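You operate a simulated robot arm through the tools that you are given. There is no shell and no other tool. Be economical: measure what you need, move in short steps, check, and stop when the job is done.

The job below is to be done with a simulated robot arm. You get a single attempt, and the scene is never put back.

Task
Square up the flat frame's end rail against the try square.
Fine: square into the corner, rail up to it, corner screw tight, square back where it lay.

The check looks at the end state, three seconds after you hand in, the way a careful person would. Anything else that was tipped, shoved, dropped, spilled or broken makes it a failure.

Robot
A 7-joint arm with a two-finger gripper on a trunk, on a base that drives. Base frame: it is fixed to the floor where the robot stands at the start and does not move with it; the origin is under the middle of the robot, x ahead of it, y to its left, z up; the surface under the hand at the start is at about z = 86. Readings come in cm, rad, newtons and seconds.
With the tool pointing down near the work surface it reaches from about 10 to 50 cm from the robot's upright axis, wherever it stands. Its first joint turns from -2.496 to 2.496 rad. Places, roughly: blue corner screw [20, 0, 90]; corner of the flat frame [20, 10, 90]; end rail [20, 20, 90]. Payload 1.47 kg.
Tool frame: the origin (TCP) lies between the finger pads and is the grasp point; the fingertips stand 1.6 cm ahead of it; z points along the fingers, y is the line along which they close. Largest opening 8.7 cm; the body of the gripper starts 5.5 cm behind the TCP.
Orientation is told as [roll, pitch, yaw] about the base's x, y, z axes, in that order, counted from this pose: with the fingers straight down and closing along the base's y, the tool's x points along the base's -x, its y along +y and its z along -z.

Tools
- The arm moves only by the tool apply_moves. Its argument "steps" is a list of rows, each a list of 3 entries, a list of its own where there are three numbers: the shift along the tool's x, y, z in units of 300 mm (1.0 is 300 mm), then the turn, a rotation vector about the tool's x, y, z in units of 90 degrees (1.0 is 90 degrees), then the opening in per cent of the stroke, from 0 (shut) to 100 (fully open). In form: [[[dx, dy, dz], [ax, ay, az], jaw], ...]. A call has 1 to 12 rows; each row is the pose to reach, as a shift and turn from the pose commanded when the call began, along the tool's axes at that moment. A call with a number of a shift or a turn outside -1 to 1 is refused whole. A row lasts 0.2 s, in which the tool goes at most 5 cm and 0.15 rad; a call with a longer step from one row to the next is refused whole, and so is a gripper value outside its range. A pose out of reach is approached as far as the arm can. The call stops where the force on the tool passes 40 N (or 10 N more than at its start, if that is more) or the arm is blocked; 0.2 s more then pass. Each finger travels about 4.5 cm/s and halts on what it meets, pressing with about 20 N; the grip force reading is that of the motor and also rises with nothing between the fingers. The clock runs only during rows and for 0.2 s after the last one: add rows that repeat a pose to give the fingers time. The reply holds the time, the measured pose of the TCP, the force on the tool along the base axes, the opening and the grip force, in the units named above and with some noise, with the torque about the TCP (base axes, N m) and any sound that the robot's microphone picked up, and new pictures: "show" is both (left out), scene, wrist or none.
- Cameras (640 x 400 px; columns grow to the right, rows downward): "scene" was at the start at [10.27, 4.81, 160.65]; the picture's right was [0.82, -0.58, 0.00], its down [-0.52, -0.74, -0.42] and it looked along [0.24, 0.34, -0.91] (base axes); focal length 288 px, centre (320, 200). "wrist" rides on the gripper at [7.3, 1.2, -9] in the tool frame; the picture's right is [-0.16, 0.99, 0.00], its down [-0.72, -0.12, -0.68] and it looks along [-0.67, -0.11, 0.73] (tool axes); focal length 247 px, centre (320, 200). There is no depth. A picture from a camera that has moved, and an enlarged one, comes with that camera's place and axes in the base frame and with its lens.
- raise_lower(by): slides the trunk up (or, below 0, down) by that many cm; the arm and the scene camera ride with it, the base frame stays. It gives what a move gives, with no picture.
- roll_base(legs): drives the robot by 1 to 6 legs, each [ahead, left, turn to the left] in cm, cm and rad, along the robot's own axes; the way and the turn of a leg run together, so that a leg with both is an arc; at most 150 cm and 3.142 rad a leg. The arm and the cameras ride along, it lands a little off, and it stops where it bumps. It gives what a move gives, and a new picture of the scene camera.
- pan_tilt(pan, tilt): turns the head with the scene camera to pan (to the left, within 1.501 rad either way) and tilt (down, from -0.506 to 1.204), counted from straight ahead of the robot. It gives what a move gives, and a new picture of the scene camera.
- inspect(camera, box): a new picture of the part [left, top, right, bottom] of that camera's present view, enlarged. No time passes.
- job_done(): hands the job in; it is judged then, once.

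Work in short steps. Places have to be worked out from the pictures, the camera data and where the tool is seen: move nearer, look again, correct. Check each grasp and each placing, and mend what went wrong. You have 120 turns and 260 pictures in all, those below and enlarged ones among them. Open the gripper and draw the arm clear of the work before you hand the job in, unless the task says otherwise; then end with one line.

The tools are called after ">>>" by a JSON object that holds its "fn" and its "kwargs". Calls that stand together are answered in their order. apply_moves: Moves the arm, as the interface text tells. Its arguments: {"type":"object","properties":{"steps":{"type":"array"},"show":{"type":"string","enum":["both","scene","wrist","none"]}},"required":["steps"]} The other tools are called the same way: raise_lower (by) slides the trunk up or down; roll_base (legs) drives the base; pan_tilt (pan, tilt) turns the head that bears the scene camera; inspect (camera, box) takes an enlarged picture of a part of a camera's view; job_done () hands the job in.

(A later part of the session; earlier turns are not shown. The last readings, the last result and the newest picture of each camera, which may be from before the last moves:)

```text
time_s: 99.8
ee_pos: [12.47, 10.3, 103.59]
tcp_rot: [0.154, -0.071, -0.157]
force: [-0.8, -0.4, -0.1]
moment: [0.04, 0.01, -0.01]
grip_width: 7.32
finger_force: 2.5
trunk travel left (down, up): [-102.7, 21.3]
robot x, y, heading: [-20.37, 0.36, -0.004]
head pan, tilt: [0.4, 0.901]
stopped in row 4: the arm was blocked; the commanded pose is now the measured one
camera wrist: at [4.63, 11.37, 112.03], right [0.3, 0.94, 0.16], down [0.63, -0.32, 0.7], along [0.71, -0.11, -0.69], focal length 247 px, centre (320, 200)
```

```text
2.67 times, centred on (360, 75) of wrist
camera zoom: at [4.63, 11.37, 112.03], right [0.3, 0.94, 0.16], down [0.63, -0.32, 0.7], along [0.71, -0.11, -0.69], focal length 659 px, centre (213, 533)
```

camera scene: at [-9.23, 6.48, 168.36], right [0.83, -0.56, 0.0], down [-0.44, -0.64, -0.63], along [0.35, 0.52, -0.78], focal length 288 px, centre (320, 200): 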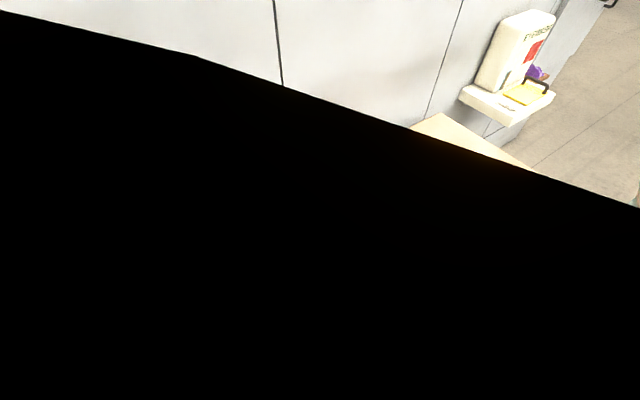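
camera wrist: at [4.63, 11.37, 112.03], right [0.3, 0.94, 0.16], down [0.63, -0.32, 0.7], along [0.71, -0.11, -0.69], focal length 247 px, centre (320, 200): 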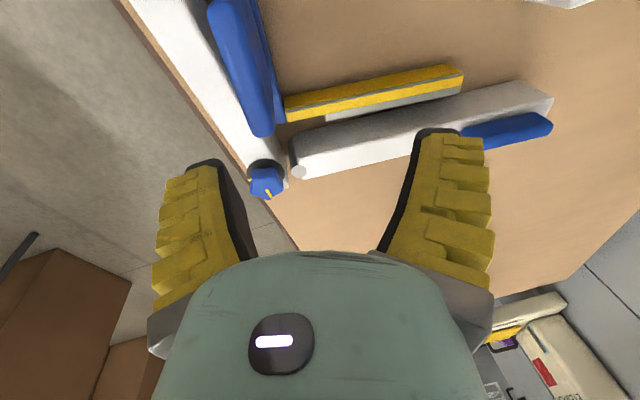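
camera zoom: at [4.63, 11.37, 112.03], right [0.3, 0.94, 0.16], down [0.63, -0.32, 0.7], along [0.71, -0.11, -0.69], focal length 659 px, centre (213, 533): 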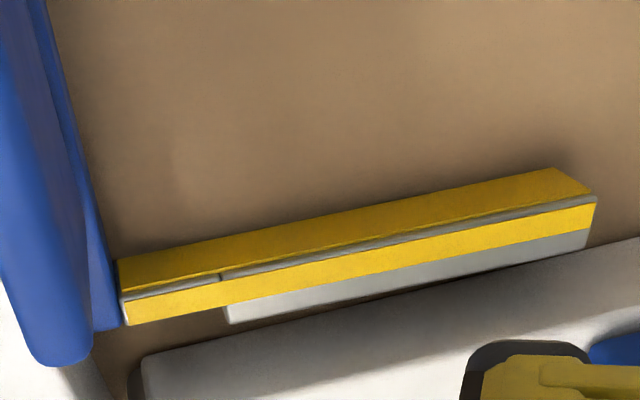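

Again the inner limit. I'll extend and level, then drive back 12 cm so the fin is at mid reach.

>>> {"fn": "apply_moves", "kwargs": {"steps": [[[-0.07, -0.006, 0], [0.013, 0.022, 0.008], 80], [[-0.137, -0.012, 0], [0.026, 0.045, 0.015], 80], [[-0.137, -0.012, 0], [0.026, 0.045, 0.015], 80]], "show": "none"}}

>>> {"fn": "roll_base", "kwargs": {"legs": [[-11, 0, 0]]}}

>>> {"fn": "inspect", "kwargs": {"camera": "wrist", "box": [160, 0, 480, 200]}}

```text
time_s: 100.5
ee_pos: [15.53, 8.85, 103.63]
tcp_rot: [0.106, 0.018, -0.174]
force: [-0.2, 0.0, 0.5]
moment: [0.0, 0.01, 0.0]
grip_width: 7.3
finger_force: 2.1
trunk travel left (down, up): [-102.7, 21.3]
robot x, y, heading: [-20.04, 0.01, -0.002]
head pan, tilt: [0.4, 0.901]
```

```text
time_s: 101.8
ee_pos: [4.58, 8.93, 103.57]
tcp_rot: [0.105, 0.016, -0.174]
force: [0.2, 0.0, 0.0]
moment: [0.02, 0.02, 0.03]
grip_width: 7.3
finger_force: 3.0
trunk travel left (down, up): [-102.7, 21.3]
robot x, y, heading: [-31.42, 0.37, -0.003]
head pan, tilt: [0.4, 0.901]
camera scene: at [-20.23, 6.51, 168.37], right [0.82, -0.57, 0.0], down [-0.44, -0.64, -0.63], along [0.36, 0.52, -0.78], focal length 288 px, centre (320, 200)
```

scene: 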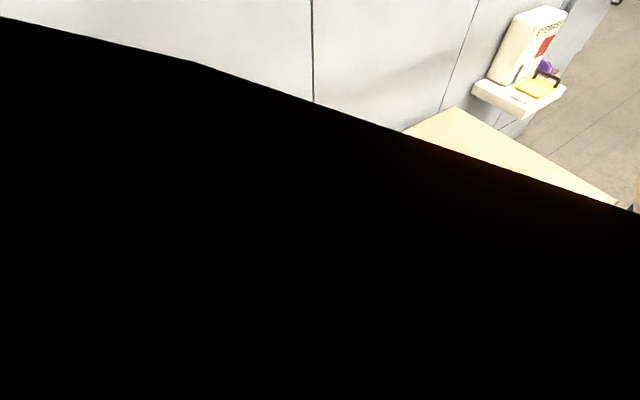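

```text
2.00 times, centred on (320, 100) of wrist
camera zoom: at [-2.32, 10.41, 112.75], right [0.33, 0.94, 0.1], down [0.69, -0.31, 0.65], along [0.64, -0.14, -0.75], focal length 494 px, centre (320, 400)
```

zoom: 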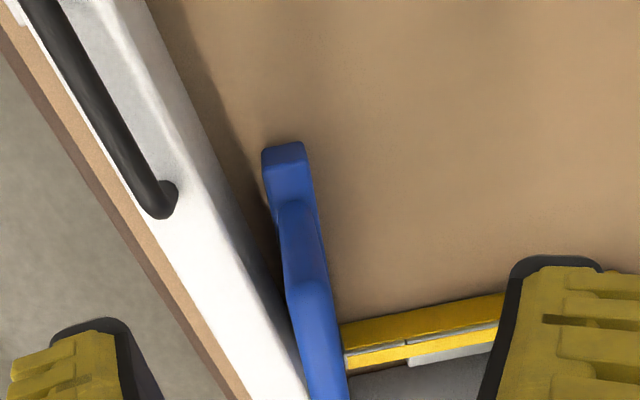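

The fin reads centre ≈(9.0, 8.35) at grasp height. I'll move over and descend around it with the fingers wide.

>>> {"fn": "apply_moves", "kwargs": {"steps": [[[-0.077, -0.014, 0], [-0.003, -0.005, 0.005], 80], [[-0.154, -0.027, -0.003], [-0.005, -0.01, 0.01], 80], [[-0.154, -0.027, 0.08], [-0.005, -0.01, 0.01], 80], [[-0.152, -0.027, 0.18], [-0.005, -0.01, 0.01], 80], [[-0.15, -0.028, 0.27], [-0.005, -0.01, 0.01], 80], [[-0.148, -0.028, 0.325], [-0.005, -0.01, 0.01], 80], [[-0.148, -0.028, 0.325], [-0.005, -0.01, 0.01], 80]], "show": "wrist"}}

```text
time_s: 103.3
ee_pos: [9.01, 8.36, 93.74]
tcp_rot: [0.112, 0.001, -0.193]
force: [0.0, -0.4, 0.3]
moment: [-0.02, 0.03, -0.01]
grip_width: 7.31
finger_force: 2.0
trunk travel left (down, up): [-102.7, 21.3]
robot x, y, heading: [-31.13, 0.57, -0.004]
head pan, tilt: [0.4, 0.901]
camera wrist: at [1.93, 9.92, 102.77], right [0.34, 0.93, 0.11], down [0.67, -0.33, 0.66], along [0.65, -0.15, -0.74], focal length 247 px, centre (320, 200)
```

wrist: 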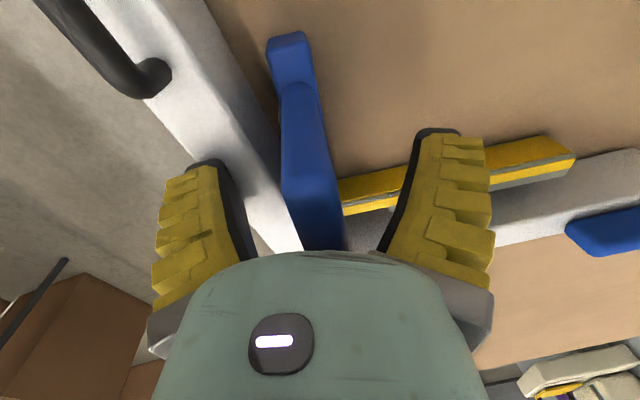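

The square sits in the same place relative to the hand as in the first carry. Closing, then lifting 1.2 cm.

>>> {"fn": "apply_moves", "kwargs": {"steps": [[[0, 0, 0], [0, 0, 0], 50], [[0, 0, 0], [0, 0, 0], 25], [[0, 0, 0], [0, 0, 0], 0], [[0, 0, 0], [0, 0, 0], 0], [[0, 0, 0], [0, 0, 0], 0], [[0, 0, 0], [0, 0, 0], 0], [[0, 0, -0.02], [0, 0, 0], 0], [[0, 0, -0.04], [0, 0, 0], 0], [[0, 0, -0.04], [0, 0, 0], 0]], "show": "wrist"}}

>>> {"fn": "inspect", "kwargs": {"camera": "wrist", "box": [200, 0, 640, 275]}}

```text
time_s: 104.3
ee_pos: [8.81, 7.31, 93.88]
tcp_rot: [0.096, 0.007, -0.191]
force: [-12.6, -17.2, 49.3]
moment: [-2.05, 0.5, -0.17]
grip_width: 4.38
finger_force: 19.7
trunk travel left (down, up): [-102.7, 21.3]
robot x, y, heading: [-31.37, 0.2, -0.006]
head pan, tilt: [0.4, 0.901]
stopped in row 4: the force on the tool passed its limit at 44 N (the readings are from after the stop); the commanded pose is now the measured one
camera wrist: at [1.84, 9.08, 102.83], right [0.34, 0.93, 0.09], down [0.68, -0.32, 0.66], along [0.65, -0.16, -0.74], focal length 247 px, centre (320, 200)
```

wrist: 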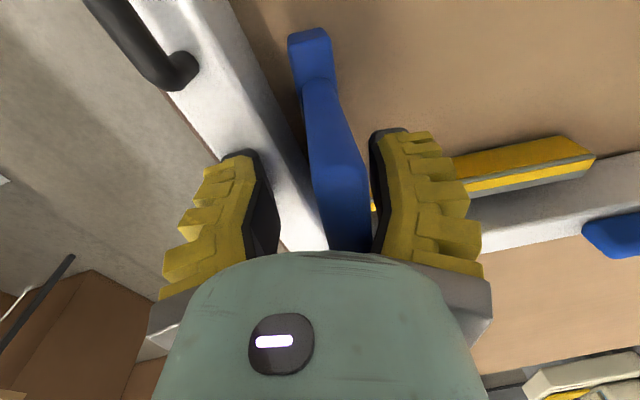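

```text
1.45 times, centred on (420, 138) of wrist
camera zoom: at [1.84, 9.08, 102.83], right [0.34, 0.93, 0.09], down [0.68, -0.32, 0.66], along [0.65, -0.16, -0.74], focal length 359 px, centre (174, 291)
```

zoom: 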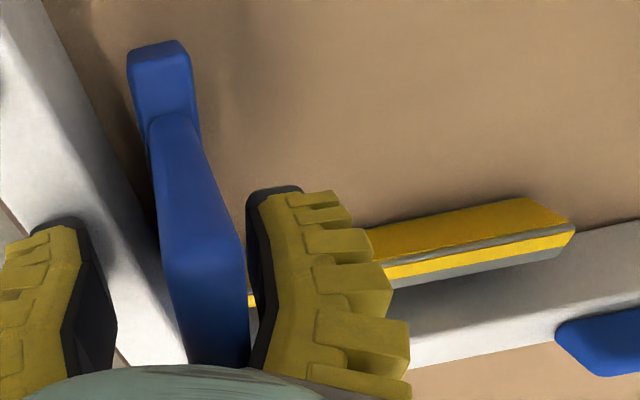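

The rolled hand's −y fingertip grazed the fixed rail while closing. I'll open slightly, rise 0.8 cm, re-centre, and close again.

>>> {"fn": "apply_moves", "kwargs": {"steps": [[[0, 0, -0.01], [-0.005, 0, 0], 55], [[0, 0.02, -0.023], [-0.01, 0, 0], 60], [[0, 0.04, -0.023], [-0.01, 0, 0], 60], [[0, 0.04, -0.023], [-0.01, 0, 0], 40], [[0, 0.04, -0.023], [-0.01, 0, 0], 20], [[0, 0.04, -0.023], [-0.01, 0, 0], 0], [[0, 0.04, -0.023], [-0.01, 0, 0], 0], [[0, 0.04, -0.023], [-0.01, 0, 0], 0], [[0, 0.04, -0.023], [-0.01, 0, 0], 0]], "show": "wrist"}}

```text
time_s: 106.3
ee_pos: [9.04, 9.14, 94.42]
tcp_rot: [0.121, 0.007, -0.193]
force: [-2.7, -1.5, 7.8]
moment: [-0.05, 0.05, -0.08]
grip_width: 1.38
finger_force: 19.5
trunk travel left (down, up): [-102.7, 21.3]
robot x, y, heading: [-31.29, 0.6, -0.011]
head pan, tilt: [0.4, 0.901]
camera wrist: at [2.0, 10.63, 103.52], right [0.34, 0.93, 0.12], down [0.68, -0.33, 0.66], along [0.65, -0.14, -0.74], focal length 247 px, centre (320, 200)
```

wrist: 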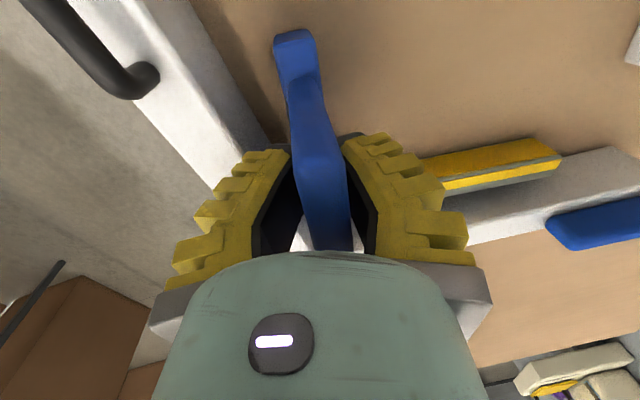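

Gripped. I'll lift 1.5 cm, turn it back to yaw 0, and bring it to about (11, 8) in the corner, still clear of both rails.

>>> {"fn": "apply_moves", "kwargs": {"steps": [[[0, 0.002, -0.03], [0, 0, 0], 0], [[0, 0.006, -0.06], [0, 0, 0], 0], [[-0.03, -0.006, -0.055], [0, 0.007, -0.06], 0], [[-0.069, -0.018, -0.0525], [0, 0.0148, -0.122], 0], [[-0.069, -0.018, -0.0525], [0, 0.0148, -0.122], 0]], "show": "wrist"}}

>>> {"fn": "inspect", "kwargs": {"camera": "wrist", "box": [200, 0, 640, 275]}}

```text
time_s: 107.5
ee_pos: [10.99, 7.98, 95.99]
tcp_rot: [0.123, 0.006, 0.002]
force: [0.2, -0.1, -2.2]
moment: [-0.1, 0.11, 0.0]
grip_width: 0.98
finger_force: 20.1
trunk travel left (down, up): [-102.7, 21.3]
robot x, y, heading: [-31.34, 0.34, -0.004]
head pan, tilt: [0.4, 0.901]
camera wrist: at [3.75, 8.09, 104.95], right [0.16, 0.98, 0.12], down [0.73, -0.2, 0.66], along [0.67, -0.01, -0.74], focal length 247 px, centre (320, 200)
```

wrist: 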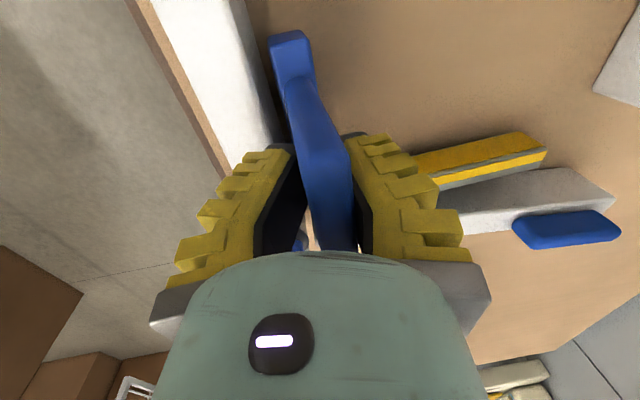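

```text
1.45 times, centred on (420, 138) of wrist
camera zoom: at [3.75, 8.09, 104.95], right [0.16, 0.98, 0.12], down [0.73, -0.2, 0.66], along [0.67, -0.01, -0.74], focal length 359 px, centre (174, 291)
```

zoom: 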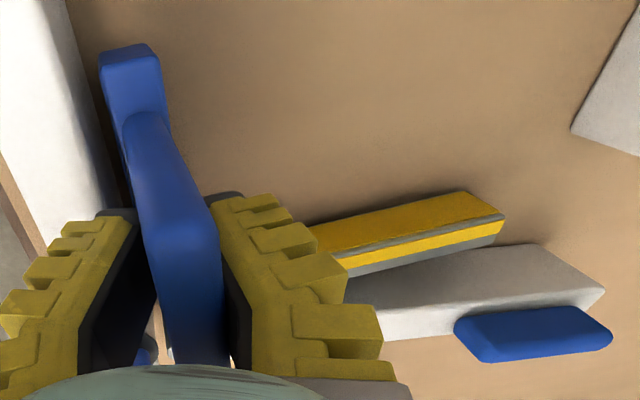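

It's back to yaw 0, with the stock face ≈1.1 cm from the TCP and the steel ≈8.05 ahead. I'll lower to a hair above the table and slide −y close to the rail.

>>> {"fn": "apply_moves", "kwargs": {"steps": [[[-0.003, -0.012, 0.022], [0, 0, 0], 0], [[-0.005, -0.022, 0.044], [0, 0, 0], 0], [[-0.005, -0.03, 0.043], [0, 0, 0], 0], [[-0.005, -0.0388, 0.042], [0, 0, 0], 0], [[-0.005, -0.0388, 0.042], [0, 0, 0], 0]], "show": "wrist"}}

>>> {"fn": "inspect", "kwargs": {"camera": "wrist", "box": [220, 0, 380, 100]}}

>>> {"fn": "inspect", "kwargs": {"camera": "wrist", "box": [400, 100, 640, 250]}}

```text
time_s: 108.7
ee_pos: [11.06, 7.13, 94.58]
tcp_rot: [0.123, 0.004, 0.0]
force: [0.4, 2.0, -0.6]
moment: [-0.03, -0.12, 0.02]
grip_width: 0.97
finger_force: 20.1
trunk travel left (down, up): [-102.7, 21.3]
robot x, y, heading: [-31.46, 0.39, -0.005]
head pan, tilt: [0.4, 0.901]
camera wrist: at [3.85, 7.2, 103.66], right [0.16, 0.98, 0.12], down [0.73, -0.2, 0.66], along [0.67, -0.02, -0.74], focal length 247 px, centre (320, 200)
```

wrist: 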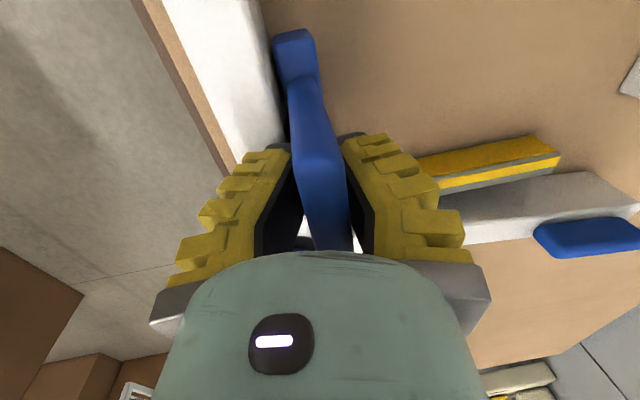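

```text
4.00 times, centred on (300, 50) of wrist
camera zoom: at [3.85, 7.2, 103.66], right [0.16, 0.98, 0.12], down [0.73, -0.2, 0.66], along [0.67, -0.02, -0.74], focal length 988 px, centre (400, 800)
```

zoom: 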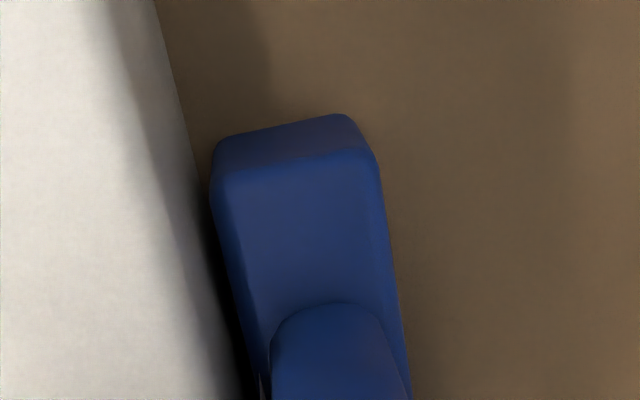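

```text
2.67 times, centred on (520, 175) of wrist
camera zoom: at [3.85, 7.2, 103.66], right [0.16, 0.98, 0.12], down [0.73, -0.2, 0.66], along [0.67, -0.02, -0.74], focal length 659 px, centre (-213, 267)
```

zoom: 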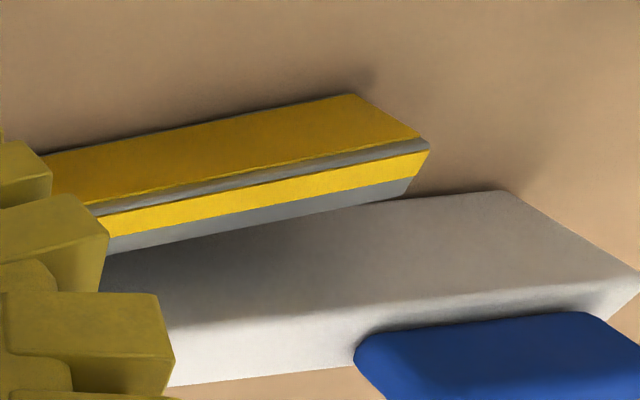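

It's level, but turned slightly clockwise (near-end gap 0.35 cm while the corner end seems to touch). I'll rotate +0.021 rad and ease −y 0.25 cm.

>>> {"fn": "apply_moves", "kwargs": {"steps": [[[0, 0, 0], [0, 0.0016, -0.0133], 0], [[0, -0.004, -0.0005], [0, 0.0016, -0.0133], 0], [[0, -0.0083, -0.001], [0, 0.0016, -0.0133], 0], [[0, -0.0083, -0.001], [0, 0.0016, -0.0133], 0]], "show": "wrist"}}

>>> {"fn": "inspect", "kwargs": {"camera": "wrist", "box": [220, 0, 380, 100]}}

>>> {"fn": "inspect", "kwargs": {"camera": "wrist", "box": [400, 100, 640, 250]}}

```text
time_s: 109.7
ee_pos: [10.95, 6.99, 94.62]
tcp_rot: [0.129, 0.006, 0.021]
force: [-1.2, 9.8, 1.2]
moment: [0.06, -0.01, -0.2]
grip_width: 1.05
finger_force: 19.8
trunk travel left (down, up): [-102.7, 21.3]
robot x, y, heading: [-31.25, 0.26, -0.003]
head pan, tilt: [0.4, 0.901]
camera wrist: at [3.86, 6.99, 103.64], right [0.14, 0.98, 0.13], down [0.73, -0.19, 0.66], along [0.67, 0.0, -0.74], focal length 247 px, centre (320, 200)
```

wrist: 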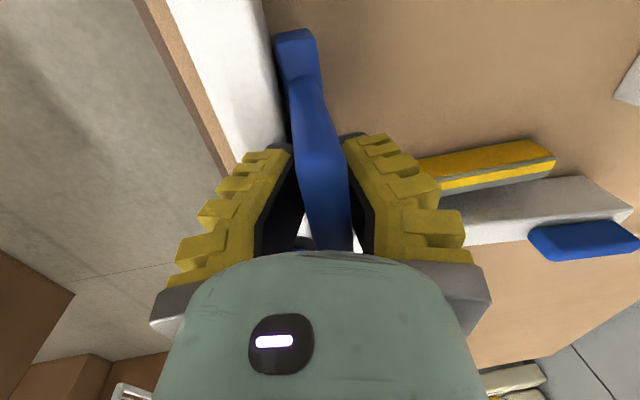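

```text
4.00 times, centred on (300, 50) of wrist
camera zoom: at [3.86, 6.99, 103.64], right [0.14, 0.98, 0.13], down [0.73, -0.19, 0.66], along [0.67, 0.0, -0.74], focal length 988 px, centre (400, 800)
```

zoom: 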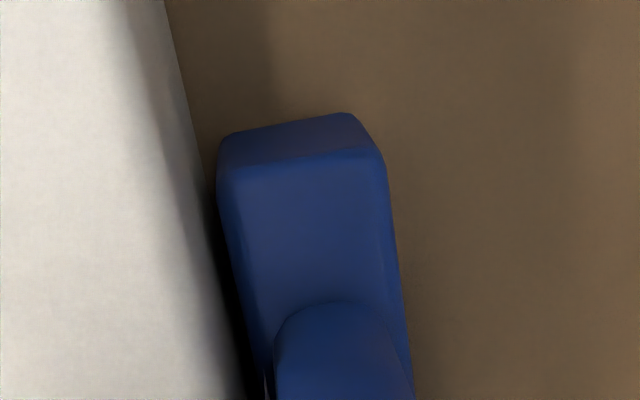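

```text
2.67 times, centred on (520, 175) of wrist
camera zoom: at [3.86, 6.99, 103.64], right [0.14, 0.98, 0.13], down [0.73, -0.19, 0.66], along [0.67, 0.0, -0.74], focal length 659 px, centre (-213, 267)
```

zoom: 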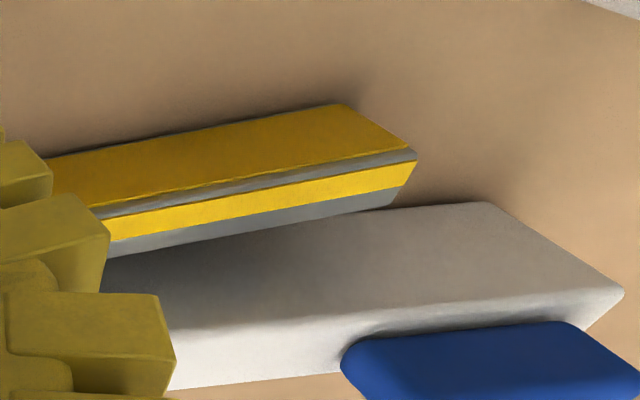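

Contact force 9.8 N with the moment near the middle of the stock: it's seated flush on the fixed rail. I'll release and withdraw upward.

>>> {"fn": "apply_moves", "kwargs": {"steps": [[[0, 0.002, 0], [0, 0, 0], 15], [[0, 0.004, 0], [0, 0, 0], 30], [[0, 0.004, -0.01], [0, 0, 0], 40], [[0, 0.004, -0.12], [0, 0, 0], 40], [[0, 0.004, -0.26], [0, 0, 0], 40], [[0, 0.004, -0.33], [0, 0, 0], 40], [[0, 0.004, -0.33], [0, 0, 0], 40]], "show": "wrist"}}

>>> {"fn": "roll_base", "kwargs": {"legs": [[26, 0, 0]]}}

```text
time_s: 111.3
ee_pos: [11.13, 5.62, 104.29]
tcp_rot: [0.124, 0.005, 0.023]
force: [0.2, -0.4, -0.3]
moment: [0.01, 0.02, -0.03]
grip_width: 4.04
finger_force: 3.9
trunk travel left (down, up): [-102.7, 21.3]
robot x, y, heading: [-31.29, 0.01, -0.006]
head pan, tilt: [0.4, 0.901]
camera wrist: at [3.97, 5.54, 113.33], right [0.14, 0.98, 0.12], down [0.73, -0.18, 0.66], along [0.67, 0.0, -0.74], focal length 247 px, centre (320, 200)
```

wrist: 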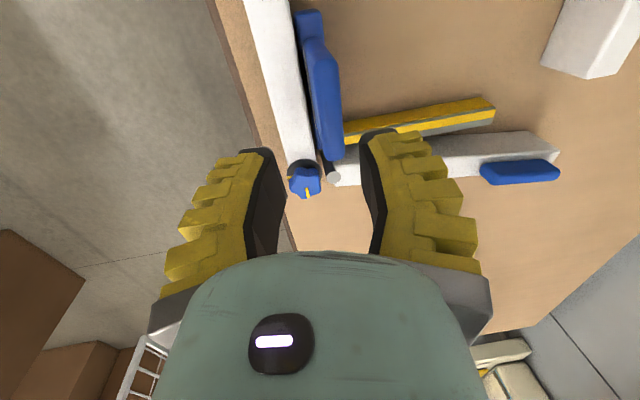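

```text
time_s: 113.2
ee_pos: [37.72, 5.2, 104.39]
tcp_rot: [0.124, 0.005, 0.016]
force: [0.2, 0.1, -0.8]
moment: [-0.01, 0.0, -0.02]
grip_width: 4.08
finger_force: 4.2
trunk travel left (down, up): [-102.7, 21.3]
robot x, y, heading: [-4.95, 0.07, -0.008]
head pan, tilt: [0.4, 0.901]
camera scene: at [6.22, 6.26, 168.35], right [0.82, -0.57, 0.0], down [-0.44, -0.64, -0.63], along [0.36, 0.52, -0.78], focal length 288 px, centre (320, 200)
```

scene: 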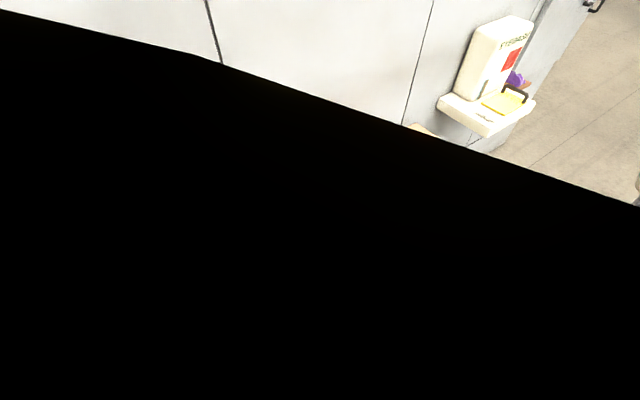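

Square placed and flush. Now the rail: I'll level the tool, shut the fingers, and go outside the rail at about (31, 25).

>>> {"fn": "apply_moves", "kwargs": {"steps": [[[0.04, 0.11, 0.014], [0.04, 0, 0.005], 20], [[0.08, 0.23, 0.028], [0.079, 0, 0.01], 0], [[0.12, 0.35, 0.043], [0.079, 0, 0.01], 0], [[0.16, 0.47, 0.058], [0.079, 0, 0.01], 0], [[0.2, 0.58, 0.072], [0.079, 0, 0.01], 0], [[0.223, 0.655, 0.081], [0.079, 0, 0.01], 0], [[0.223, 0.655, 0.081], [0.079, 0, 0.01], 0]], "show": "none"}}

>>> {"fn": "raise_lower", "kwargs": {"by": -10.5}}

>>> {"fn": "apply_moves", "kwargs": {"steps": [[[0, 0, 0.07], [0, 0, 0], 0], [[0, 0, 0.15], [0, 0, 0], 0], [[0.05, 0, 0.15], [0, 0, 0], 0], [[0.09, 0, 0.15], [0, 0, 0], 0], [[0.12, 0, 0.15], [0, 0, 0], 0], [[0.14, 0, 0.15], [0, 0, 0], 0], [[0.14, 0, 0.15], [0, 0, 0], 0]], "show": "wrist"}}

```text
time_s: 114.8
ee_pos: [30.51, 25.13, 104.3]
tcp_rot: [0.0, 0.006, 0.003]
force: [-0.8, 0.0, 0.7]
moment: [0.03, -0.01, 0.01]
grip_width: 0.01
finger_force: 20.1
trunk travel left (down, up): [-102.7, 21.3]
robot x, y, heading: [-5.07, 0.68, -0.006]
head pan, tilt: [0.4, 0.901]
```

```text
time_s: 116.2
ee_pos: [30.56, 25.11, 93.86]
tcp_rot: [-0.001, 0.005, 0.002]
force: [0.5, -0.3, 0.1]
moment: [0.0, -0.04, -0.02]
grip_width: 0.01
finger_force: 20.1
trunk travel left (down, up): [-92.2, 31.8]
robot x, y, heading: [-4.89, 0.34, -0.004]
head pan, tilt: [0.4, 0.901]
```

```text
time_s: 117.8
ee_pos: [26.4, 25.16, 89.46]
tcp_rot: [-0.001, 0.004, 0.007]
force: [0.9, -0.9, 0.1]
moment: [-0.01, -0.02, 0.0]
grip_width: 0.0
finger_force: 20.2
trunk travel left (down, up): [-92.2, 31.8]
robot x, y, heading: [-4.93, -0.01, -0.01]
head pan, tilt: [0.4, 0.901]
camera wrist: at [19.2, 26.35, 98.34], right [0.15, 0.99, 0.0], down [0.73, -0.11, 0.68], along [0.67, -0.1, -0.74], focal length 247 px, centre (320, 200)
```

wrist: 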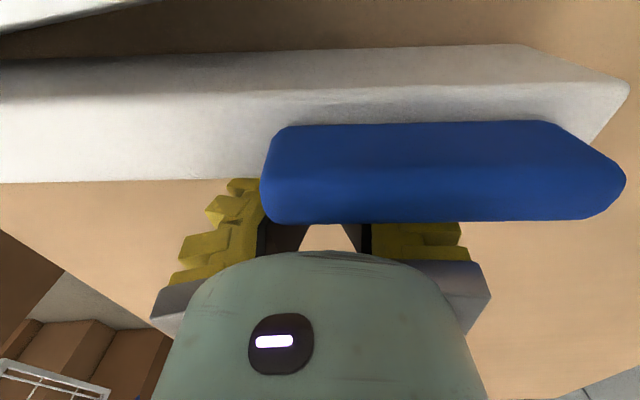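

The rail is still a few degrees open. I'll push slowly toward x≈23.7.

>>> {"fn": "apply_moves", "kwargs": {"steps": [[[0.01, 0, 0], [0, 0, 0], 0], [[0.02, 0, 0], [0, 0, 0], 0], [[0.03, 0, 0], [0, 0, 0], 0], [[0.04, 0, 0], [0, 0, 0], 0], [[0.05, 0, 0], [0, 0, 0], 0], [[0.06, 0, 0], [0, 0, 0], 0], [[0.07, 0, 0], [0, 0, 0], 0], [[0.078, 0, 0], [0, 0, 0], 0], [[0.085, 0, 0], [0, 0, 0], 0], [[0.09, 0, 0], [0, 0, 0], 0], [[0.093, 0, 0], [0, 0, 0], 0], [[0.093, 0, 0], [0, 0, 0], 0]], "show": "wrist"}}

>>> {"fn": "inspect", "kwargs": {"camera": "wrist", "box": [0, 0, 400, 250]}}

```text
time_s: 120.4
ee_pos: [23.68, 25.04, 89.39]
tcp_rot: [0.0, 0.003, 0.004]
force: [3.7, -0.1, -2.1]
moment: [0.03, -0.01, 0.07]
grip_width: 0.0
finger_force: 20.1
trunk travel left (down, up): [-92.2, 31.8]
robot x, y, heading: [-5.12, 0.39, -0.006]
head pan, tilt: [0.4, 0.901]
camera wrist: at [16.47, 26.32, 98.29], right [0.15, 0.99, 0.0], down [0.73, -0.11, 0.68], along [0.67, -0.1, -0.74], focal length 247 px, centre (320, 200)
```

wrist: 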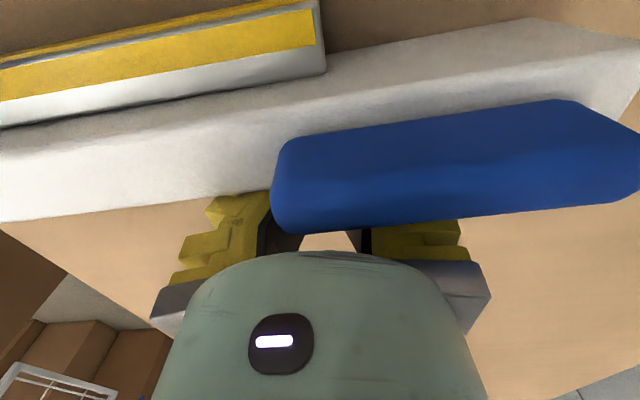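

```text
1.60 times, centred on (200, 125) of wrist
camera zoom: at [16.47, 26.32, 98.29], right [0.15, 0.99, 0.0], down [0.73, -0.11, 0.68], along [0.67, -0.1, -0.74], focal length 395 px, centre (512, 320)
```

zoom: 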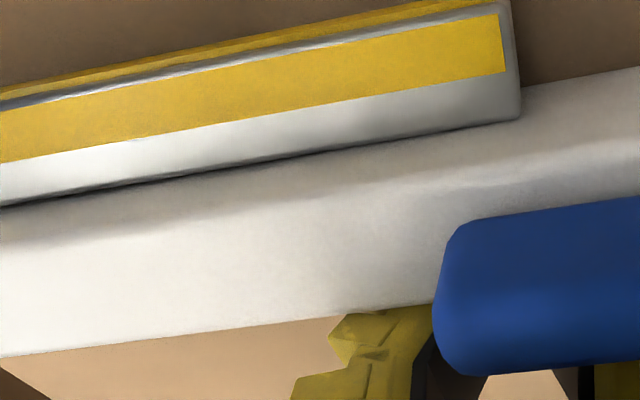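

The rail bears on the blade at 3.7 N. Now to the knob: I'll back off, rise, and drive back 17 cm.

>>> {"fn": "apply_moves", "kwargs": {"steps": [[[-0.05, 0, 0], [0, 0, 0], 0], [[-0.06, 0, -0.14], [0, 0, 0], 0], [[-0.06, 0, -0.28], [0, 0, 0], 0], [[-0.06, 0, -0.28], [0, 0, 0], 0]], "show": "none"}}

>>> {"fn": "raise_lower", "kwargs": {"by": 7}}

>>> {"fn": "roll_base", "kwargs": {"legs": [[-17, 0, 0]]}}

>>> {"fn": "apply_moves", "kwargs": {"steps": [[[-0.08, -0.12, 0], [0, 0, -0.05], 30], [[-0.16, -0.25, 0], [0, 0, -0.1], 60], [[-0.24, -0.38, 0], [0, 0, -0.15], 70], [[-0.31, -0.51, 0], [0, 0, -0.19], 70], [[-0.36, -0.63, 0], [0, 0, -0.19], 70], [[-0.36, -0.685, 0], [0, 0, -0.19], 70], [[-0.36, -0.685, 0], [0, 0, -0.19], 70]], "show": "wrist"}}

>>> {"fn": "inspect", "kwargs": {"camera": "wrist", "box": [200, 0, 440, 150]}}

```text
time_s: 121.4
ee_pos: [25.39, 25.07, 98.0]
tcp_rot: [0.0, 0.004, 0.005]
force: [0.4, 0.6, 0.0]
moment: [0.01, 0.03, -0.02]
grip_width: 0.01
finger_force: 20.3
trunk travel left (down, up): [-92.2, 31.8]
robot x, y, heading: [-4.76, 0.45, -0.007]
head pan, tilt: [0.4, 0.901]
```

```text
time_s: 122.5
ee_pos: [25.51, 25.08, 104.88]
tcp_rot: [0.0, 0.005, 0.002]
force: [0.0, 0.6, -0.4]
moment: [0.01, 0.0, 0.0]
grip_width: 0.0
finger_force: 20.1
trunk travel left (down, up): [-99.2, 24.8]
robot x, y, heading: [-4.78, 0.32, -0.008]
head pan, tilt: [0.4, 0.901]
```

```text
time_s: 124.0
ee_pos: [8.5, 25.05, 104.8]
tcp_rot: [0.0, 0.005, 0.0]
force: [-0.6, 0.0, 1.5]
moment: [0.03, 0.01, 0.01]
grip_width: 0.0
finger_force: 20.3
trunk travel left (down, up): [-99.2, 24.8]
robot x, y, heading: [-21.8, 0.59, -0.01]
head pan, tilt: [0.4, 0.901]
camera scene: at [-10.96, 6.15, 164.48], right [0.82, -0.57, 0.0], down [-0.46, -0.66, -0.59], along [0.34, 0.48, -0.81], focal length 288 px, centre (320, 200)
```

scene: 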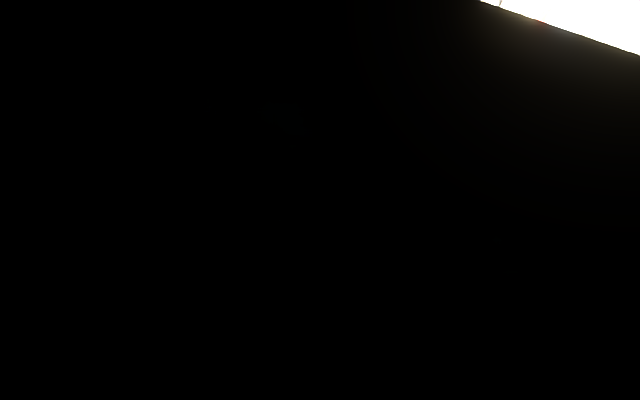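

```text
time_s: 125.5
ee_pos: [19.41, 4.64, 104.97]
tcp_rot: [0.003, 0.008, 0.299]
force: [-0.5, 0.2, -0.5]
moment: [0.0, 0.0, -0.02]
grip_width: 6.53
finger_force: 3.2
trunk travel left (down, up): [-99.2, 24.8]
robot x, y, heading: [-22.15, -0.05, -0.01]
head pan, tilt: [0.4, 0.901]
camera wrist: at [12.13, 3.7, 113.86], right [-0.14, 0.99, 0.0], down [0.73, 0.1, 0.68], along [0.67, 0.1, -0.74], focal length 247 px, centre (320, 200)
```

wrist: 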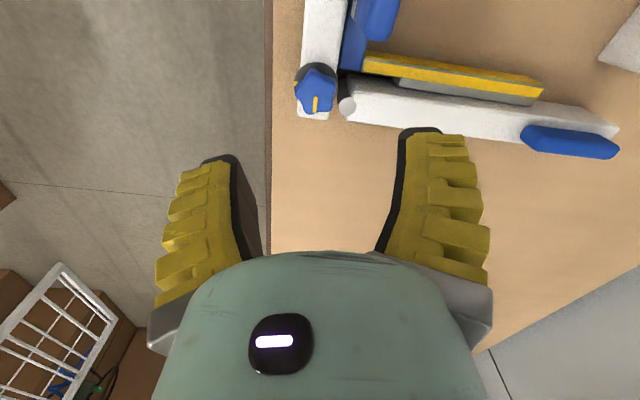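

```text
2.67 times, centred on (320, 75) of wrist
camera zoom: at [12.13, 3.7, 113.86], right [-0.14, 0.99, 0.0], down [0.73, 0.1, 0.68], along [0.67, 0.1, -0.74], focal length 659 px, centre (320, 533)
```

zoom: 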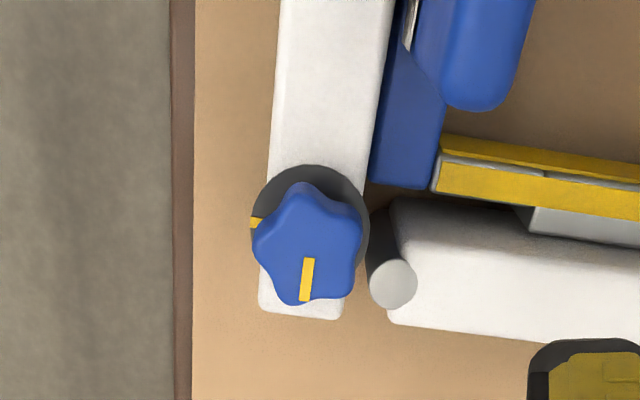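

The knob's centre reads (18.95, 4.4). I'll descend to z≈93.6 and close on it.

>>> {"fn": "apply_moves", "kwargs": {"steps": [[[0.008, -0.002, 0.12], [0, 0, 0], 70], [[0.015, -0.004, 0.24], [0, 0, 0], 70], [[0.015, -0.004, 0.33], [0, 0, 0], 70], [[0.015, -0.004, 0.377], [0, 0, 0], 70], [[0.015, -0.004, 0.377], [0, 0, 0], 50], [[0.015, -0.004, 0.377], [0, 0, 0], 30], [[0.015, -0.004, 0.377], [0, 0, 0], 10], [[0.015, -0.004, 0.377], [0, 0, 0], 0], [[0.015, -0.004, 0.377], [0, 0, 0], 0]], "show": "wrist"}}

```text
time_s: 127.5
ee_pos: [18.99, 4.34, 93.58]
tcp_rot: [-0.003, 0.006, 0.296]
force: [-0.2, -6.0, 5.7]
moment: [0.13, -0.35, -0.04]
grip_width: 2.47
finger_force: 30.2
trunk travel left (down, up): [-99.2, 24.8]
robot x, y, heading: [-21.8, 0.43, -0.009]
head pan, tilt: [0.4, 0.901]
camera wrist: at [11.8, 3.39, 102.5], right [-0.14, 0.99, 0.0], down [0.73, 0.1, 0.68], along [0.67, 0.09, -0.74], focal length 247 px, centre (320, 200)
```

wrist: 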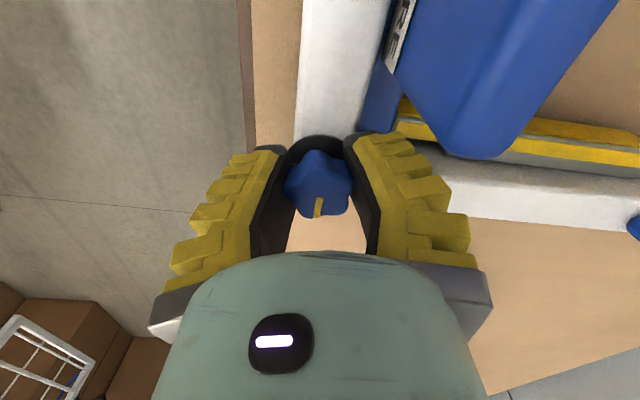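

Knob gripped (2.5 cm, 30 N). Turning clockwise about 97° in one go.

>>> {"fn": "apply_moves", "kwargs": {"steps": [[[0, 0, 0], [0, 0, 0.09], 0], [[0, 0, 0], [0, 0, 0.18], 0], [[0, 0, 0], [0, 0, 0.27], 0], [[0, 0, 0], [0, 0, 0.36], 0], [[0, 0, 0], [0, 0, 0.45], 0], [[0, 0, 0], [0, 0, 0.54], 0], [[0, 0, 0], [0, 0, 0.63], 0], [[0, 0, 0], [0, 0, 0.72], 0], [[0, 0, 0], [0, 0, 0.81], 0], [[0, 0, 0], [0, 0, 0.9], 0], [[0, 0, 0], [0, 0, 0.99], 0], [[0, 0, 0], [0, 0, 1.08], 0]], "show": "wrist"}}

>>> {"fn": "inspect", "kwargs": {"camera": "wrist", "box": [240, 100, 400, 200]}}

```text
refused: 1.08 is not a number from -1 to 1
```

```text
4.00 times, centred on (320, 150) of wrist
camera zoom: at [11.8, 3.39, 102.5], right [-0.14, 0.99, 0.0], down [0.73, 0.1, 0.68], along [0.67, 0.09, -0.74], focal length 988 px, centre (320, 400)
```

zoom: 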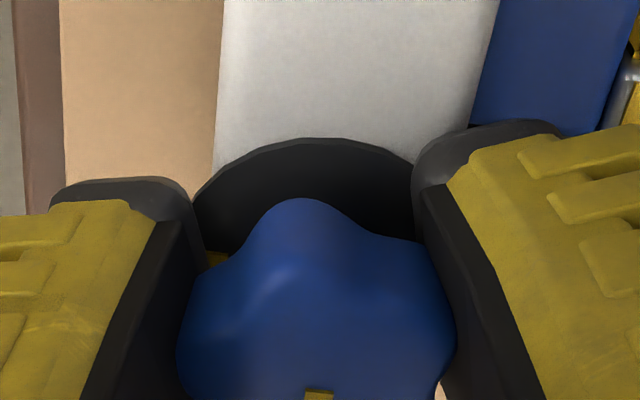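

Limited to 1.0 per call, so I'll turn 90° first.

>>> {"fn": "apply_moves", "kwargs": {"steps": [[[0, 0, 0], [0, 0, 0.09], 0], [[0, 0, 0], [0, 0, 0.18], 0], [[0, 0, 0], [0, 0, 0.27], 0], [[0, 0, 0], [0, 0, 0.36], 0], [[0, 0, 0], [0, 0, 0.45], 0], [[0, 0, 0], [0, 0, 0.54], 0], [[0, 0, 0], [0, 0, 0.63], 0], [[0, 0, 0], [0, 0, 0.72], 0], [[0, 0, 0], [0, 0, 0.81], 0], [[0, 0, 0], [0, 0, 0.9], 0], [[0, 0, 0], [0, 0, 0.98], 0], [[0, 0, 0], [0, 0, 1.0], 0]], "show": "wrist"}}

>>> {"fn": "inspect", "kwargs": {"camera": "wrist", "box": [200, 70, 440, 220]}}

```text
time_s: 130.0
ee_pos: [19.16, 4.44, 93.64]
tcp_rot: [-0.004, 0.0, -1.231]
force: [-6.1, -3.7, 38.8]
moment: [-0.01, 0.07, -0.13]
grip_width: 2.2
finger_force: 30.3
trunk travel left (down, up): [-99.2, 24.8]
robot x, y, heading: [-22.24, 0.29, -0.007]
head pan, tilt: [0.4, 0.901]
stopped in row 12: the force on the tool passed its limit at 47 N (the readings are from after the stop); the commanded pose is now the measured one
camera wrist: at [17.91, 11.69, 102.48], right [0.98, 0.18, -0.01], down [0.13, -0.72, 0.68], along [0.12, -0.67, -0.73], focal length 247 px, centre (320, 200)
```

wrist: 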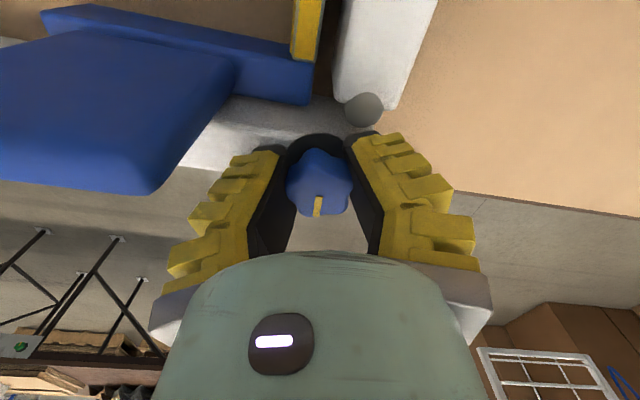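

```text
2.67 times, centred on (320, 145) of wrist
camera zoom: at [17.91, 11.69, 102.48], right [0.98, 0.18, -0.01], down [0.13, -0.72, 0.68], along [0.12, -0.67, -0.73], focal length 659 px, centre (320, 347)
```

zoom: 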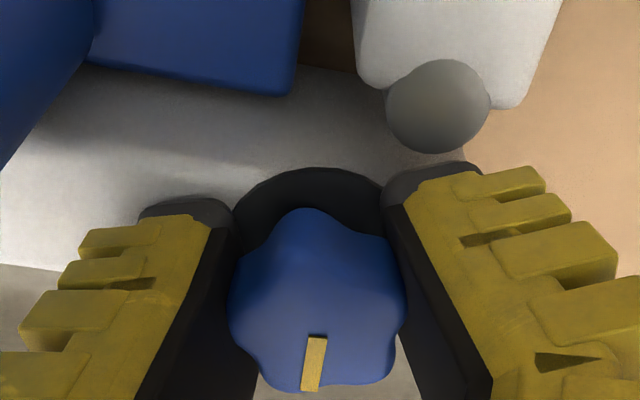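

The knob turned about 87° with the hand and stopped against resistance. I'll open, rise and check pointer against mark.

>>> {"fn": "apply_moves", "kwargs": {"steps": [[[0, 0, 0], [0, 0, 0], 40], [[0, 0, 0], [0, 0, 0], 70], [[0, 0, 0], [0, 0, 0], 70], [[0, 0, -0.12], [0, 0, 0], 70], [[0, 0, -0.26], [0, 0, 0], 70], [[0, 0, -0.38], [0, 0, 0], 70], [[0, 0, -0.38], [0, 0, 0], 70]], "show": "wrist"}}

>>> {"fn": "inspect", "kwargs": {"camera": "wrist", "box": [240, 20, 400, 120]}}

```text
time_s: 131.6
ee_pos: [18.81, 4.45, 104.94]
tcp_rot: [-0.007, 0.001, -1.23]
force: [-0.2, 0.0, -0.5]
moment: [0.02, -0.06, -0.02]
grip_width: 6.52
finger_force: 3.1
trunk travel left (down, up): [-99.2, 24.8]
robot x, y, heading: [-22.17, 0.12, -0.01]
head pan, tilt: [0.4, 0.901]
camera wrist: at [17.69, 11.72, 113.78], right [0.98, 0.18, -0.01], down [0.14, -0.72, 0.68], along [0.12, -0.67, -0.73], focal length 247 px, centre (320, 200)
```

wrist: 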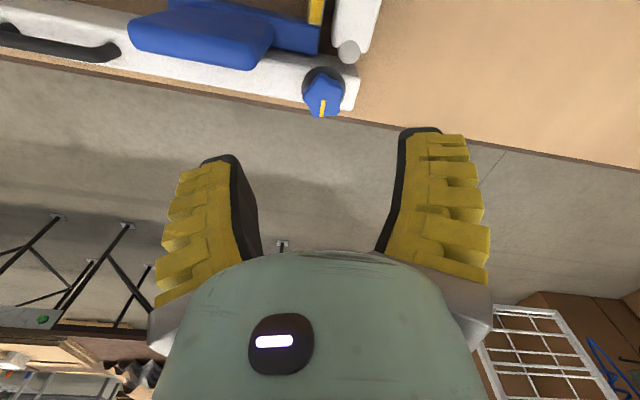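

```text
4.00 times, centred on (320, 70) of wrist
camera zoom: at [17.69, 11.72, 113.78], right [0.98, 0.18, -0.01], down [0.14, -0.72, 0.68], along [0.12, -0.67, -0.73], focal length 988 px, centre (320, 720)
```

zoom: 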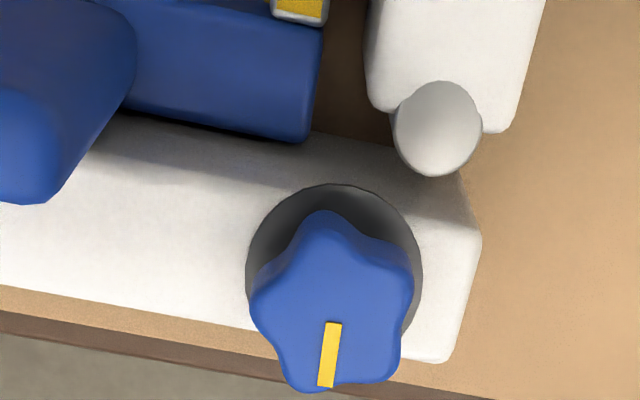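

Pointer now lies over the mark: the screw is tight. Next, fetch the square: I'll turn the tool back to the release orientation and drive back 9 cm.

>>> {"fn": "apply_moves", "kwargs": {"steps": [[[0, 0, 0], [-0.0077, 0.0055, -0.0884], 70], [[0, 0, 0], [-0.0153, 0.0111, -0.1768], 70], [[0, 0, 0], [-0.023, 0.0166, -0.2652], 70], [[0, 0, 0], [-0.0307, 0.0221, -0.3536], 70], [[0, 0, 0], [-0.0383, 0.0277, -0.442], 70], [[0, 0, 0], [-0.046, 0.0332, -0.5303], 70], [[0, 0, 0], [-0.0537, 0.0387, -0.6187], 70], [[0, 0, 0], [-0.0613, 0.0443, -0.7071], 70], [[0, 0, 0], [-0.069, 0.0498, -0.7955], 70], [[0, 0, 0], [-0.069, 0.0498, -0.7955], 70]], "show": "none"}}

>>> {"fn": "roll_base", "kwargs": {"legs": [[-9, 0, 0]]}}

>>> {"fn": "inspect", "kwargs": {"camera": "wrist", "box": [200, 0, 600, 250]}}

```text
time_s: 133.8
ee_pos: [18.99, 4.49, 104.96]
tcp_rot: [0.126, 0.007, 0.02]
force: [-0.2, 0.3, 0.3]
moment: [0.03, -0.01, 0.02]
grip_width: 6.53
finger_force: 3.2
trunk travel left (down, up): [-99.2, 24.8]
robot x, y, heading: [-22.09, 0.24, -0.012]
head pan, tilt: [0.4, 0.901]
```

```text
time_s: 134.9
ee_pos: [9.94, 4.65, 104.91]
tcp_rot: [0.125, 0.007, 0.019]
force: [-0.4, -0.4, -0.1]
moment: [-0.03, 0.0, 0.02]
grip_width: 6.56
finger_force: 3.4
trunk travel left (down, up): [-99.2, 24.8]
robot x, y, heading: [-31.16, 0.66, -0.007]
head pan, tilt: [0.4, 0.901]
camera scene: at [-19.98, 6.3, 164.54], right [0.82, -0.57, 0.0], down [-0.46, -0.66, -0.6], along [0.34, 0.49, -0.8], focal length 288 px, centre (320, 200)
```

scene: 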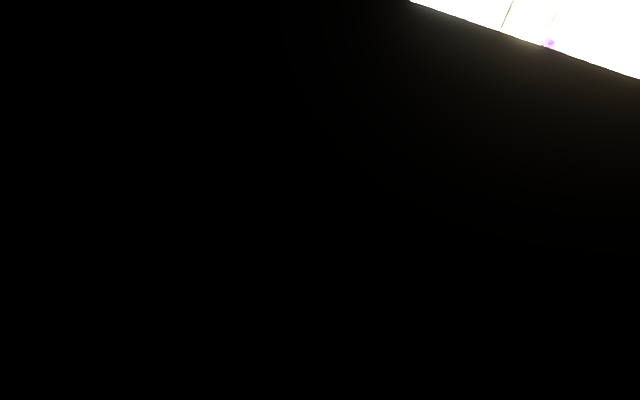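

```text
1.60 times, centred on (400, 125) of wrist
camera zoom: at [2.78, 4.53, 113.89], right [0.14, 0.98, 0.12], down [0.73, -0.19, 0.66], along [0.67, 0.0, -0.75], focal length 395 px, centre (192, 320)
```

zoom: 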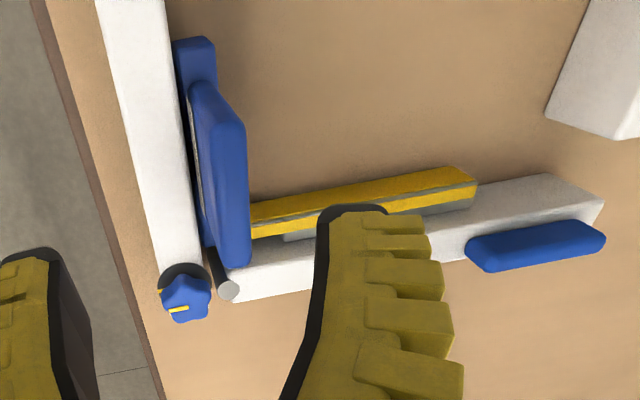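

The square lies in place. I'll move over it, descend to the same grasp pose, close and lift vertically.

>>> {"fn": "apply_moves", "kwargs": {"steps": [[[-0.035, 0.034, 0.0], [0, 0, 0], 70], [[-0.035, 0.034, 0.12], [0, 0, 0], 70], [[-0.035, 0.034, 0.25], [0, 0, 0], 70], [[-0.035, 0.034, 0.345], [0, 0, 0], 70], [[-0.035, 0.034, 0.345], [0, 0, 0], 40], [[-0.035, 0.034, 0.345], [0, 0, 0], 20], [[-0.035, 0.034, 0.345], [0, 0, 0], 0], [[-0.035, 0.034, 0.345], [0, 0, 0], 0], [[-0.035, 0.034, 0.345], [0, 0, 0], 0], [[-0.035, 0.047, 0.29], [0, 0, 0], 0], [[-0.035, 0.06, 0.2], [0, 0, 0], 0], [[-0.035, 0.075, 0.1], [0, 0, 0], 0]], "show": "wrist"}}

```text
time_s: 137.5
ee_pos: [10.91, 7.19, 102.09]
tcp_rot: [0.123, 0.005, 0.02]
force: [-0.3, 0.5, -2.6]
moment: [-0.09, 0.05, 0.01]
grip_width: 0.99
finger_force: 19.6
trunk travel left (down, up): [-99.2, 24.8]
robot x, y, heading: [-30.6, 0.18, -0.011]
head pan, tilt: [0.4, 0.901]
camera wrist: at [3.81, 7.08, 111.2], right [0.14, 0.98, 0.12], down [0.73, -0.18, 0.66], along [0.67, 0.0, -0.74], focal length 247 px, centre (320, 200)
```

wrist: 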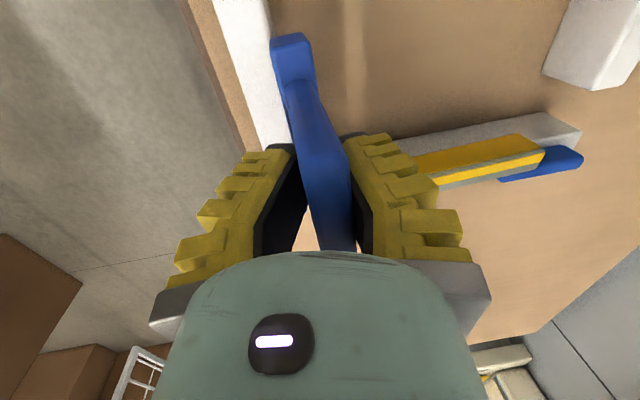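

Held firmly (0.99 cm, 2.6 N). I'll raise the trunk 5 cm and drive forward 34.4 cm, back to where it lay.

>>> {"fn": "raise_lower", "kwargs": {"by": 5}}

>>> {"fn": "roll_base", "kwargs": {"legs": [[34.4, 0, 0]]}}

>>> {"fn": "raise_lower", "kwargs": {"by": -5}}

>>> {"fn": "inspect", "kwargs": {"camera": "wrist", "box": [0, 0, 640, 400]}}

```text
time_s: 138.4
ee_pos: [10.91, 7.04, 107.11]
tcp_rot: [0.124, 0.008, 0.02]
force: [-0.1, -0.2, -3.5]
moment: [-0.09, 0.06, 0.01]
grip_width: 0.97
finger_force: 19.5
trunk travel left (down, up): [-104.2, 19.8]
robot x, y, heading: [-31.16, 0.24, -0.009]
head pan, tilt: [0.4, 0.901]
```

```text
time_s: 140.7
ee_pos: [45.59, 6.33, 107.1]
tcp_rot: [0.124, 0.008, 0.011]
force: [0.4, 0.0, -3.2]
moment: [-0.07, 0.1, 0.03]
grip_width: 0.99
finger_force: 19.6
trunk travel left (down, up): [-104.2, 19.8]
robot x, y, heading: [3.75, -0.1, -0.016]
head pan, tilt: [0.4, 0.901]
camera scene: at [14.77, 5.75, 169.59], right [0.82, -0.58, 0.0], down [-0.46, -0.65, -0.6], along [0.35, 0.49, -0.8], focal length 288 px, centre (320, 200)
```

scene: 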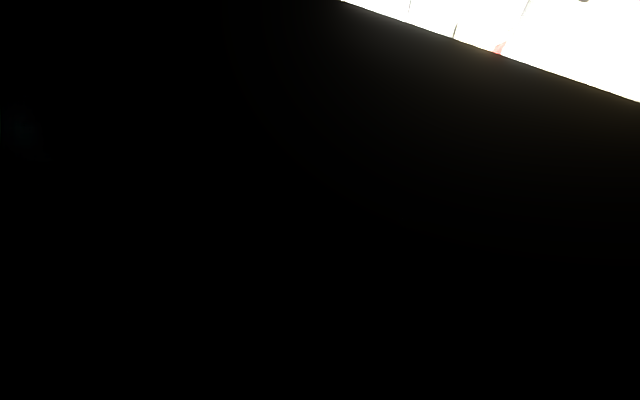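

```text
time_s: 141.6
ee_pos: [45.71, 6.19, 102.05]
tcp_rot: [0.123, 0.008, 0.01]
force: [-0.2, -0.1, -2.5]
moment: [-0.07, 0.02, 0.0]
grip_width: 0.99
finger_force: 20.2
trunk travel left (down, up): [-99.2, 24.8]
robot x, y, heading: [3.93, -0.3, -0.021]
head pan, tilt: [0.4, 0.901]
```

```text
1.00 times, centred on (320, 200) of wrist (not enlarged: the box is as wide or as high as the picture)
camera zoom: at [38.52, 6.3, 111.15], right [0.15, 0.98, 0.12], down [0.73, -0.19, 0.66], along [0.67, -0.01, -0.75], focal length 247 px, centre (320, 200)
```

zoom: 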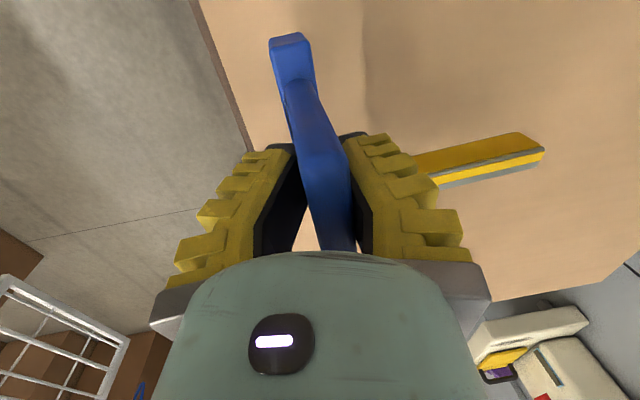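

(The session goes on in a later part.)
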